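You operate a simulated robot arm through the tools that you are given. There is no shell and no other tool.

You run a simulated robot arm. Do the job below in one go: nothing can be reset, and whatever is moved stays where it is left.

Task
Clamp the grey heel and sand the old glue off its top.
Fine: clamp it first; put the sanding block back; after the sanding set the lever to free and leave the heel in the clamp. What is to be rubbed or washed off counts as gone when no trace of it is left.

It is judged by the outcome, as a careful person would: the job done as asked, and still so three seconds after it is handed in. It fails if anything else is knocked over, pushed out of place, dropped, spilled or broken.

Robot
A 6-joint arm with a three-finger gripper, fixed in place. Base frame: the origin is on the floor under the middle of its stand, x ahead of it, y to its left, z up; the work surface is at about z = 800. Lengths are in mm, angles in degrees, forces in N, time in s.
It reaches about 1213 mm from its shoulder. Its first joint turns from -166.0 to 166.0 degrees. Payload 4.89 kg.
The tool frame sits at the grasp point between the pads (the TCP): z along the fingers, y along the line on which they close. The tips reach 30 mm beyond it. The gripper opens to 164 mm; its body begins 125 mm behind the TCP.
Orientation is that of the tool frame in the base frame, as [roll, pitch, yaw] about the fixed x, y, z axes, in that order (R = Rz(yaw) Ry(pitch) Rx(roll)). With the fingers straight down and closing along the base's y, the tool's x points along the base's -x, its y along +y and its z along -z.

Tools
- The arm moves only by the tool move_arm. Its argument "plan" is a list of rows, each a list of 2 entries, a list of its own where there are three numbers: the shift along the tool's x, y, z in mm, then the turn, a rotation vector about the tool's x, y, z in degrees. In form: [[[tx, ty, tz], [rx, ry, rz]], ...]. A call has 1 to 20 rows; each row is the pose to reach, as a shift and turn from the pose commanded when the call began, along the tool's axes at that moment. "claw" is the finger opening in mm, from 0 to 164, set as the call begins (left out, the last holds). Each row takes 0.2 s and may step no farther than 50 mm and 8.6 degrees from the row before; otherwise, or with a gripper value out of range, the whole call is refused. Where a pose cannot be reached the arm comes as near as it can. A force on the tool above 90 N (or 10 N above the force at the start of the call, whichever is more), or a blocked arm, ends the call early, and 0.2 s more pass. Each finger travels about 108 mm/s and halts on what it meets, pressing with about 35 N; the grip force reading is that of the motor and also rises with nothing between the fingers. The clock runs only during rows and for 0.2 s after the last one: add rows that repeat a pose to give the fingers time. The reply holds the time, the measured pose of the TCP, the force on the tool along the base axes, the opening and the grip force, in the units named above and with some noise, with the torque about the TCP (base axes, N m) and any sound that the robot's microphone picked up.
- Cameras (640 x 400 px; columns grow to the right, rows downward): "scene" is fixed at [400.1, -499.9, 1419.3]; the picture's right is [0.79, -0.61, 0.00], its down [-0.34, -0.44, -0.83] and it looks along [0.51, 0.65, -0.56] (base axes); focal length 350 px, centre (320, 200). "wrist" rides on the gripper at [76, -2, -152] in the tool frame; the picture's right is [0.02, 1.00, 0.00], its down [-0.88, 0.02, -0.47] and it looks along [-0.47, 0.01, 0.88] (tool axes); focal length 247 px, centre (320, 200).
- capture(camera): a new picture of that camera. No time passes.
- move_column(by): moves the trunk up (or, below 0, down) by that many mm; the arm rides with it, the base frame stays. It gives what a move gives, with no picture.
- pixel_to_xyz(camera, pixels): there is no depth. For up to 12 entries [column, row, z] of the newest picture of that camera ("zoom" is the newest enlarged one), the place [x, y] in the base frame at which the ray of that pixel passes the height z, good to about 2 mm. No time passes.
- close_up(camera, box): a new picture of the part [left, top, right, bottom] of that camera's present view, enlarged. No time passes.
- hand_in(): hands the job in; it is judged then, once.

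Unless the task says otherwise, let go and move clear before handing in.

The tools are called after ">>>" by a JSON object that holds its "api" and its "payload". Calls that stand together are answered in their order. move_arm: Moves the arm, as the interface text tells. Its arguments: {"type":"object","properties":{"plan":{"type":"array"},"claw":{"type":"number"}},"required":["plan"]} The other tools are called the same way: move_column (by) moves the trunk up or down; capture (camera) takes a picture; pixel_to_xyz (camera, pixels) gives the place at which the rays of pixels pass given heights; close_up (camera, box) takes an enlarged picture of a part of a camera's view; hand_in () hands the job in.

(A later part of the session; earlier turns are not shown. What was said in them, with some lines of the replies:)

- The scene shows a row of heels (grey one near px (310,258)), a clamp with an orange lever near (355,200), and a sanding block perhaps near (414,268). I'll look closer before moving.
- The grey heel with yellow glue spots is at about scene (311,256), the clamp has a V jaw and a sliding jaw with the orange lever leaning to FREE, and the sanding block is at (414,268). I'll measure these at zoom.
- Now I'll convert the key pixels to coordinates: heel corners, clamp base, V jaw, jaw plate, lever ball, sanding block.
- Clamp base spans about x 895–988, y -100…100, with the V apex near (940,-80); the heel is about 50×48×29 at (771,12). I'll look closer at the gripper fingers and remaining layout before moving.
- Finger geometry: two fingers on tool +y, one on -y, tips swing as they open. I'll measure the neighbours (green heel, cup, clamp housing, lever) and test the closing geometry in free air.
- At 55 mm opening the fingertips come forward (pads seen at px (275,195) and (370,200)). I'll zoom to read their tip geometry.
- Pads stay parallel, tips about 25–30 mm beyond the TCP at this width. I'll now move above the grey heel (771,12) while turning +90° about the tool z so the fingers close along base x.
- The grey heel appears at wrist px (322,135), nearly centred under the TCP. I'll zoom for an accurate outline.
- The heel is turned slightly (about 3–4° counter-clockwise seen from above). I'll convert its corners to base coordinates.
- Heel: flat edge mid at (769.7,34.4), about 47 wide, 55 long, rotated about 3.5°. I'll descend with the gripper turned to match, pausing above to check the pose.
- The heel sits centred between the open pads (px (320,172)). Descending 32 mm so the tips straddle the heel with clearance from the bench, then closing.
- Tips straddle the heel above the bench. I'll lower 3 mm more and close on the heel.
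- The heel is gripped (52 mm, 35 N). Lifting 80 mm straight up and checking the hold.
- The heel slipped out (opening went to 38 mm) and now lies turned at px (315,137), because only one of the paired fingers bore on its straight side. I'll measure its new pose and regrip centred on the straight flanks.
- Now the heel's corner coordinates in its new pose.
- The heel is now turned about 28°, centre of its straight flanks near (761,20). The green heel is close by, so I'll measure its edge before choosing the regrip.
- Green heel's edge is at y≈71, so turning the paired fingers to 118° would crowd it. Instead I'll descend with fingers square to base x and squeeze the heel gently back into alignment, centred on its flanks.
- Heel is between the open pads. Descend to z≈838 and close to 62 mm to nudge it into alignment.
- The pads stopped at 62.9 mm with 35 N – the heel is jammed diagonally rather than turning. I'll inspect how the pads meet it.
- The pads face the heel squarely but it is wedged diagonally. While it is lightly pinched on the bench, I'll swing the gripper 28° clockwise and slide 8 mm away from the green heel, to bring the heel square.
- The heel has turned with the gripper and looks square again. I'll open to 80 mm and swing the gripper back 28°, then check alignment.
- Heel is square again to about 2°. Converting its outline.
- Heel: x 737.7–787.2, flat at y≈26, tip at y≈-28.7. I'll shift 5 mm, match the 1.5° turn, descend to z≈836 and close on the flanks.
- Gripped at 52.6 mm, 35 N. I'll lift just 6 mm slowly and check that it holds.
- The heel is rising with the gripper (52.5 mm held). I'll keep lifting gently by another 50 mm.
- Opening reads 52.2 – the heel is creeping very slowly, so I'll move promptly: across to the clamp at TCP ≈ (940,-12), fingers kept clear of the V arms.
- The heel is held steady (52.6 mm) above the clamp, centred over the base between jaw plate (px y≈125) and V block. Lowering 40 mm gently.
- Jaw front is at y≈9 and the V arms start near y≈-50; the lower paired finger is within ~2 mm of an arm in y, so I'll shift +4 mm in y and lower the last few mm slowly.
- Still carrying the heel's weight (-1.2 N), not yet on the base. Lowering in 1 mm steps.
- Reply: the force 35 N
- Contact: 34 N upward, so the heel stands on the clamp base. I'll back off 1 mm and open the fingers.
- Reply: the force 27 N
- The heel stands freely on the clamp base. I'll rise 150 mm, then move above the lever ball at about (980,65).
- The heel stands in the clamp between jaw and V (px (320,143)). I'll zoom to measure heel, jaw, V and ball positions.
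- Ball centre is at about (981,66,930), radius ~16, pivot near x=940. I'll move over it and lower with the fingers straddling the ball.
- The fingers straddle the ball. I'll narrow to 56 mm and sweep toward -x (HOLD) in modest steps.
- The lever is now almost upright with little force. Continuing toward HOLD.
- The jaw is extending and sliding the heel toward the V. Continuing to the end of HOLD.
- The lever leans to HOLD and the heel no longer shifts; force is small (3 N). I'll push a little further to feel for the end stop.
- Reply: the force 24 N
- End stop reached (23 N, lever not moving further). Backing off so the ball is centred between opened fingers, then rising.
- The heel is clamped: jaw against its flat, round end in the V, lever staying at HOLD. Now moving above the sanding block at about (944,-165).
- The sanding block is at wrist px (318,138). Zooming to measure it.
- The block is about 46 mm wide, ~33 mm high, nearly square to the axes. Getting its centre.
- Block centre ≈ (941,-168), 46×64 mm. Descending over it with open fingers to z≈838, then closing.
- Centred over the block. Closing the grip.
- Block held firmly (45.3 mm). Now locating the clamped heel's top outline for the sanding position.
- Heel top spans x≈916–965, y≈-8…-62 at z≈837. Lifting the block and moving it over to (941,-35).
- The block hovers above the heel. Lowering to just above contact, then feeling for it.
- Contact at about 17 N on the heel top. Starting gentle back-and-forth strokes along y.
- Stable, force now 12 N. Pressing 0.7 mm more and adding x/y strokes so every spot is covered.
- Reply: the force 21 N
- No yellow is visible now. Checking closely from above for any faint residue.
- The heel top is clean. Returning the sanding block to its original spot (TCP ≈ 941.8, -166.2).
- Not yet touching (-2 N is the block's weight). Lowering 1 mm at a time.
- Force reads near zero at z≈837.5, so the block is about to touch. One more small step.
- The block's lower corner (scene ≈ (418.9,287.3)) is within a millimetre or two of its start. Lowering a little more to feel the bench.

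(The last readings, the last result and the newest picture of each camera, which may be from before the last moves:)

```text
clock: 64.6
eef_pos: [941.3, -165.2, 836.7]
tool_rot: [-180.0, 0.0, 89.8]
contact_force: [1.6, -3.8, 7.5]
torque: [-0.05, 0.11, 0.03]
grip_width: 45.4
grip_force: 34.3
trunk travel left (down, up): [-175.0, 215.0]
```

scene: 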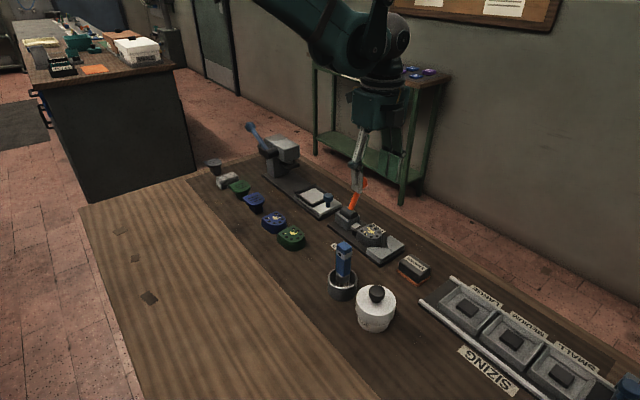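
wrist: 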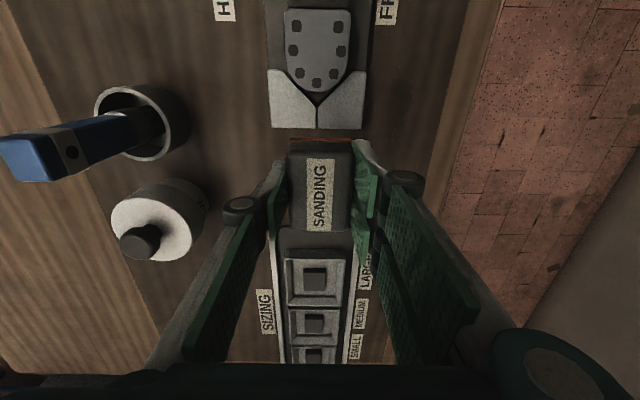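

Bench contact (7.5 N). Releasing the block.

>>> {"api": "move_arm", "payload": {"plan": [[[0, 0, 0], [0, 0, 0]], [[0, 0, 0], [0, 0, 0]], [[0, 0, 0], [0, 0, 0]]], "claw": 80}}

>>> {"api": "move_arm", "payload": {"plan": [[[0, 0, -20], [0, 0, 0]], [[0, 0, -60], [0, 0, 0]], [[0, 0, -105], [0, 0, 0]], [[0, 0, -150], [0, 0, 0]], [[0, 0, -190], [0, 0, 0]], [[0, 0, -190], [0, 0, 0]]], "claw": 80}}

>>> {"api": "capture", "payload": {"camera": "scene"}}

>>> {"api": "close_up", "payload": {"camera": "scene", "box": [378, 240, 458, 295]}}

>>> {"api": "capture", "payload": {"camera": "wrist"}}

```text
clock: 65.4
eef_pos: [943.0, -166.7, 836.1]
tool_rot: [-180.0, 0.0, 90.0]
contact_force: [-0.7, -0.4, 0.5]
torque: [0.01, 0.0, 0.0]
grip_width: 79.9
grip_force: 0.1
trunk travel left (down, up): [-175.0, 215.0]
```

```text
clock: 66.8
eef_pos: [945.4, -166.9, 1025.7]
tool_rot: [179.9, -0.1, 89.8]
contact_force: [-1.3, 1.0, -0.7]
torque: [0.02, -0.06, 0.0]
grip_width: 80.0
grip_force: 0.1
trunk travel left (down, up): [-175.0, 215.0]
```

```text
taken
```

scene: 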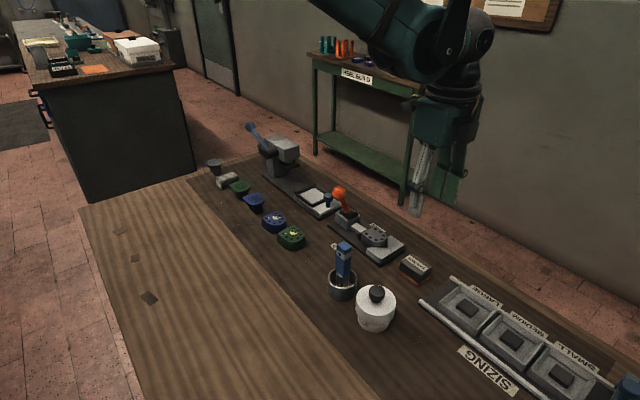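

```text
7.27 times, centred on (418, 268) of scene
```

zoom: 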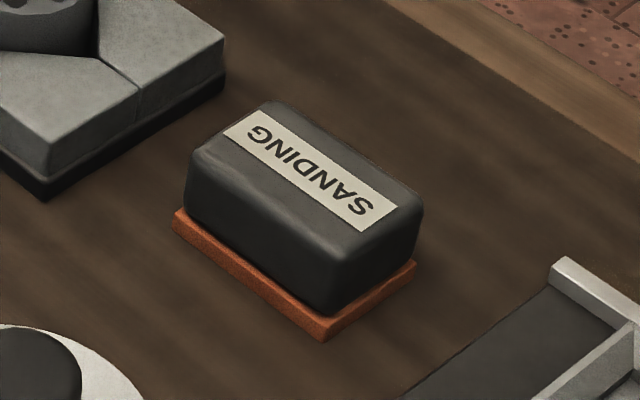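

```text
taken
```

wrist: 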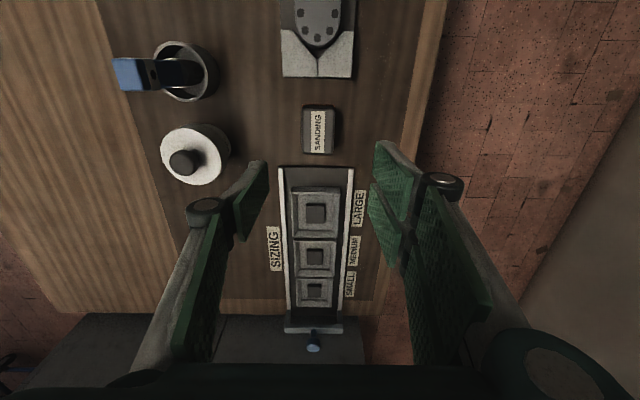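

The block is back within about 2 mm of its place. Now moving above the lever ball at HOLD (899,67).

>>> {"api": "move_arm", "payload": {"plan": [[[35, -6, 0], [0, 0, 0]], [[80, -15, 0], [0, 0, 0]], [[126, -23, 0], [0, 0, 0]], [[172, -32, 0], [0, 0, 0]], [[215, -40, 0], [0, 0, 0]], [[234, -43, 0], [0, 0, 0]], [[234, -43, 0], [0, 0, 0]]], "claw": 84}}

>>> {"api": "capture", "payload": {"camera": "wrist"}}

>>> {"api": "close_up", "payload": {"camera": "scene", "box": [300, 150, 428, 250]}}

```text
clock: 68.4
eef_pos: [898.8, 67.2, 1025.2]
tool_rot: [-179.9, 0.0, 89.9]
contact_force: [-0.5, 0.4, 1.4]
torque: [-0.08, -0.01, 0.0]
grip_width: 83.9
grip_force: 0.0
trunk travel left (down, up): [-175.0, 215.0]
```

```text
taken
```

wrist: 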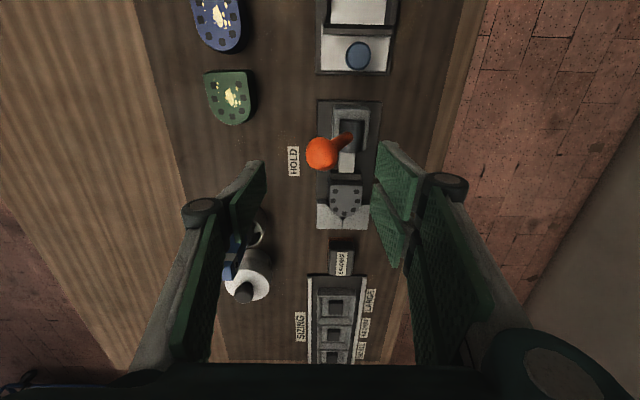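

```text
4.00 times, centred on (364, 200) of scene
```

zoom: 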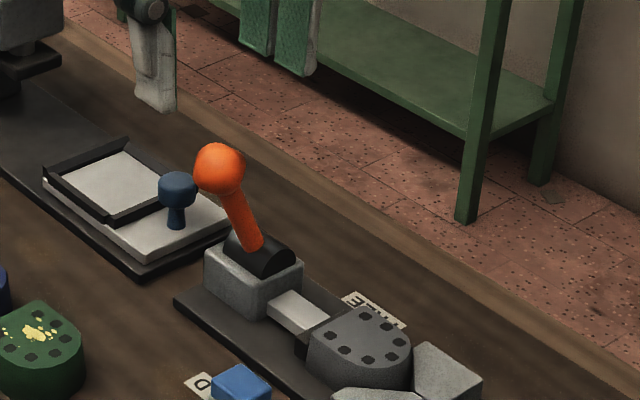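

The ball (px (322,153)) is centred under the gripper. Lowering to straddle it.

>>> {"api": "move_arm", "payload": {"plan": [[[0, 0, 25], [0, 0, 0]], [[0, 0, 55], [0, 0, 0]], [[0, 0, 78], [0, 0, 0]], [[0, 0, 87], [0, 0, 0]], [[0, 0, 87], [0, 0, 0]]], "claw": 80}}

>>> {"api": "move_arm", "payload": {"plan": [[[0, 2, 0], [0, 0, 0]], [[0, 8, 0], [0, 0, 0]], [[0, 16, 0], [0, 0, 0]], [[0, 24, 0], [0, 0, 0]], [[0, 32, 0], [0, 0, 0]], [[0, 40, 0], [0, 0, 0]], [[0, 48, 0], [0, 0, 0]], [[0, 54, 0], [0, 0, 0]], [[0, 54, 0], [0, 0, 0]]], "claw": 56}}

>>> {"api": "close_up", "payload": {"camera": "scene", "box": [300, 150, 428, 250]}}

>>> {"api": "capture", "payload": {"camera": "wrist"}}

```text
clock: 69.6
eef_pos: [900.2, 66.0, 936.8]
tool_rot: [-179.9, 0.0, 89.9]
contact_force: [0.2, -0.1, -0.3]
torque: [-0.02, 0.06, -0.02]
grip_width: 80.4
grip_force: 0.0
trunk travel left (down, up): [-175.0, 215.0]
```

```text
clock: 71.6
eef_pos: [954.6, 68.7, 938.7]
tool_rot: [180.0, 0.0, 89.8]
contact_force: [-0.3, -0.6, -0.6]
torque: [-0.01, -0.01, 0.02]
grip_width: 56.2
grip_force: 0.0
trunk travel left (down, up): [-175.0, 215.0]
```

```text
4.00 times, centred on (364, 200) of scene
```

zoom: 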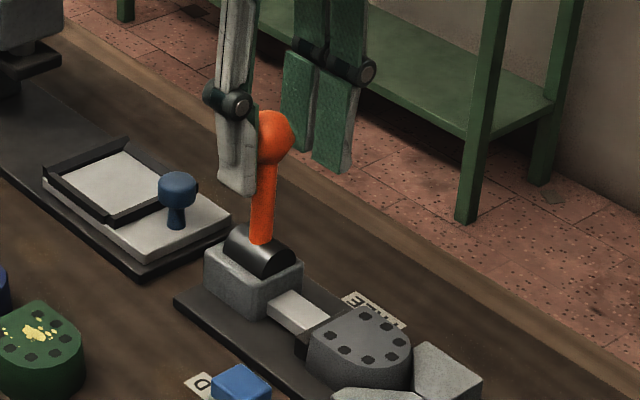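

```text
taken
```

wrist: 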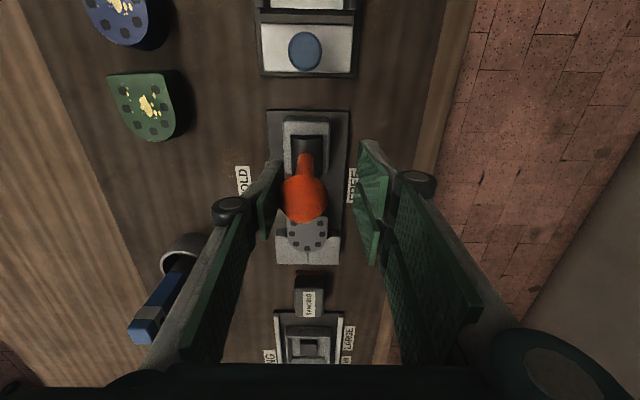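

The lever is near upright and moving freely. Continuing toward FREE.

>>> {"api": "move_arm", "payload": {"plan": [[[0, 6, 0], [0, 0, 0]], [[0, 13, 0], [0, 0, 0]], [[0, 20, 0], [0, 0, 0]], [[0, 26, 0], [0, 0, 0]], [[0, 32, 0], [0, 0, 0]], [[0, 36, 0], [0, 0, 0]], [[0, 36, 0], [0, 0, 0]]], "claw": 56}}

>>> {"api": "close_up", "payload": {"camera": "scene", "box": [300, 150, 428, 250]}}

```text
clock: 73.2
eef_pos: [990.8, 67.3, 938.4]
tool_rot: [-180.0, 0.0, 89.9]
contact_force: [-2.0, 0.1, 0.3]
torque: [0.02, 0.04, 0.0]
grip_width: 56.5
grip_force: 1.3
trunk travel left (down, up): [-175.0, 215.0]
```

```text
4.00 times, centred on (364, 200) of scene
```

zoom: 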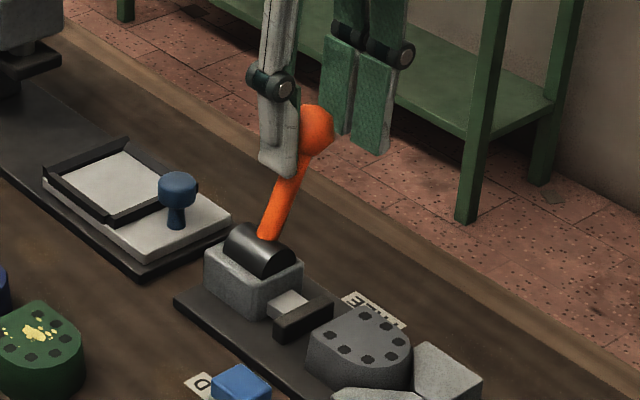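

The jaw has retracted and the heel stayed put. Pushing a few mm more to confirm the FREE end stop.

>>> {"api": "move_arm", "payload": {"plan": [[[0, 3, 0], [0, 0, 0]], [[0, 5, 0], [0, 0, 0]], [[0, 5, 0], [0, 0, 0]]], "claw": 56}}

>>> {"api": "close_up", "payload": {"camera": "scene", "box": [300, 150, 428, 250]}}

```text
clock: 74.0
eef_pos: [994.5, 66.5, 939.5]
tool_rot: [180.0, 0.0, 89.9]
contact_force: [-17.8, 2.6, 1.1]
torque: [0.05, 0.51, -0.1]
grip_width: 62.8
grip_force: 8.3
trunk travel left (down, up): [-175.0, 215.0]
```

```text
4.00 times, centred on (364, 200) of scene
```

zoom: 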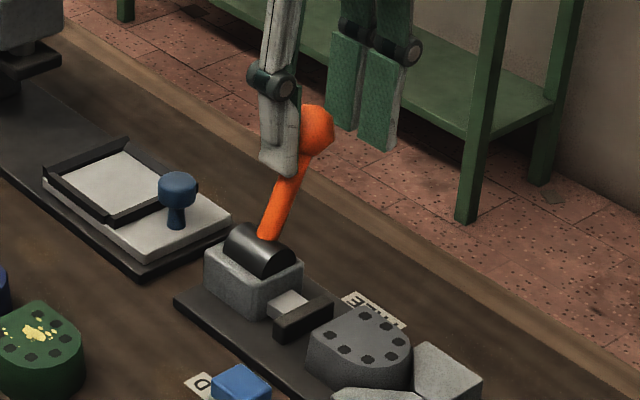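

End stop felt at FREE (18 N, lever not moving). Backing off to centre the ball between opened fingers and rising clear.

>>> {"api": "move_arm", "payload": {"plan": [[[0, -5, 0], [0, 0, 0]], [[0, -11, 0], [0, 0, 0]], [[0, -14, 0], [0, 0, 0]], [[0, -14, 0], [0, 0, 0]], [[0, -14, -20], [0, 0, 0]], [[0, -14, -55], [0, 0, 0]], [[0, -14, -95], [0, 0, 0]], [[0, -14, -130], [0, 0, 0]], [[0, -14, -150], [0, 0, 0]], [[0, -14, -150], [0, 0, 0]]], "claw": 84}}

>>> {"api": "capture", "payload": {"camera": "wrist"}}

>>> {"api": "capture", "payload": {"camera": "scene"}}

>>> {"api": "close_up", "payload": {"camera": "scene", "box": [320, 170, 448, 290]}}

```text
clock: 76.2
eef_pos: [979.8, 69.0, 1089.2]
tool_rot: [-180.0, 0.0, 89.9]
contact_force: [-0.6, -0.6, -0.6]
torque: [0.01, -0.01, -0.01]
grip_width: 84.0
grip_force: 0.2
trunk travel left (down, up): [-175.0, 215.0]
```

```text
taken
```

wrist: 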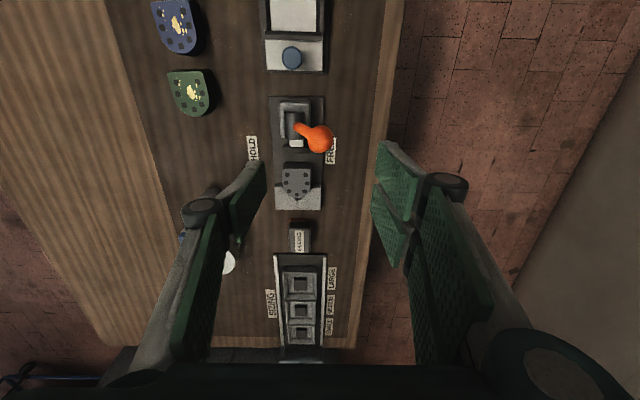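

```text
taken
```

scene: 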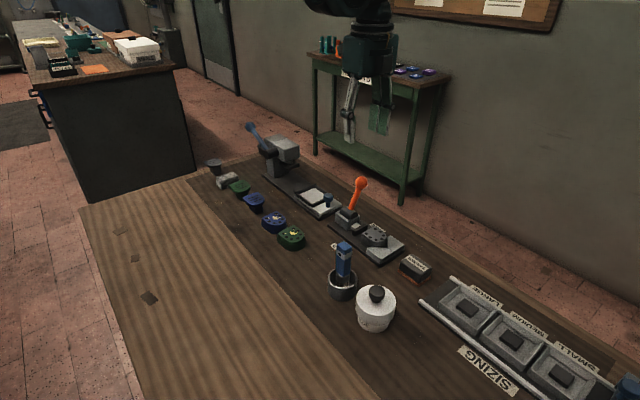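

```text
3.33 times, centred on (384, 230) of scene
```

zoom: 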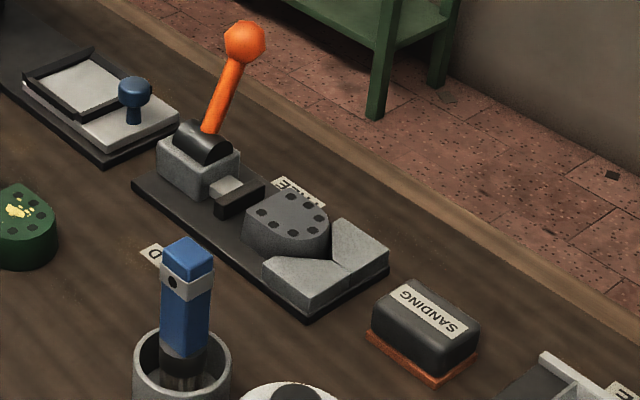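

Lever is at FREE exactly as it started (ball px ≈ (361,183)), the heel sits in the V, the block is back and nothing else has moved. One last close look at the heel top.

>>> {"api": "close_up", "payload": {"camera": "wrist", "box": [272, 155, 324, 215]}}

>>> {"api": "close_up", "payload": {"camera": "scene", "box": [356, 218, 396, 246]}}

```text
6.67 times, centred on (298, 185) of wrist
```

zoom: 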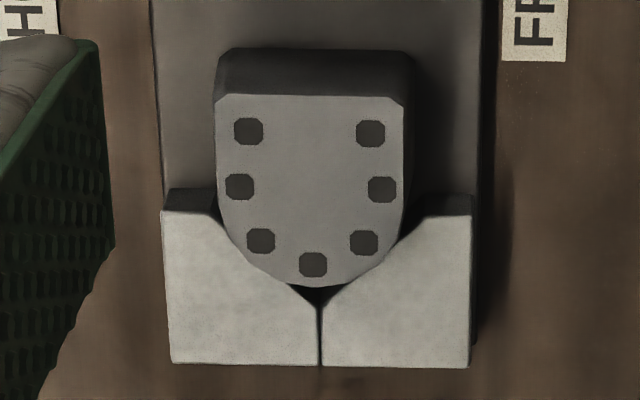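

```text
14.29 times, centred on (376, 232) of scene
```

zoom: 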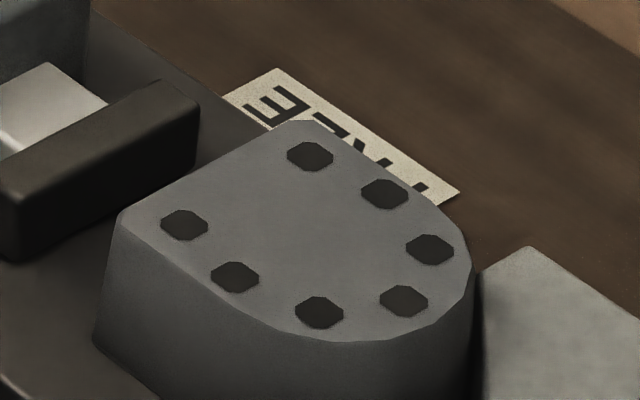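

The heel's top shows no trace of glue and it rests in the V of the freed clamp; the gripper is empty and clear. Handing in.

>>> {"api": "hand_in", "payload": {}}

```text
The job is handed in.
```

The grey heel was clamped first and then sanded. Close-ups from both cameras show no glue left on its top.

- **Heel:** it sits in the clamp, with the jaw drawn back.
- **Lever:** it is set to free, at its end stop.
- **Sanding block:** it is back on the bench, about 2 mm from where it started.
- **Slip on the way:** the heel slipped out of the fingers during the first lift, dropped back onto the bench and turned about 25°. I squared it up on the bench and regripped it before clamping.
- **Everything else:** I saw nothing else moved or knocked over in the final pictures, and the gripper is empty and clear.
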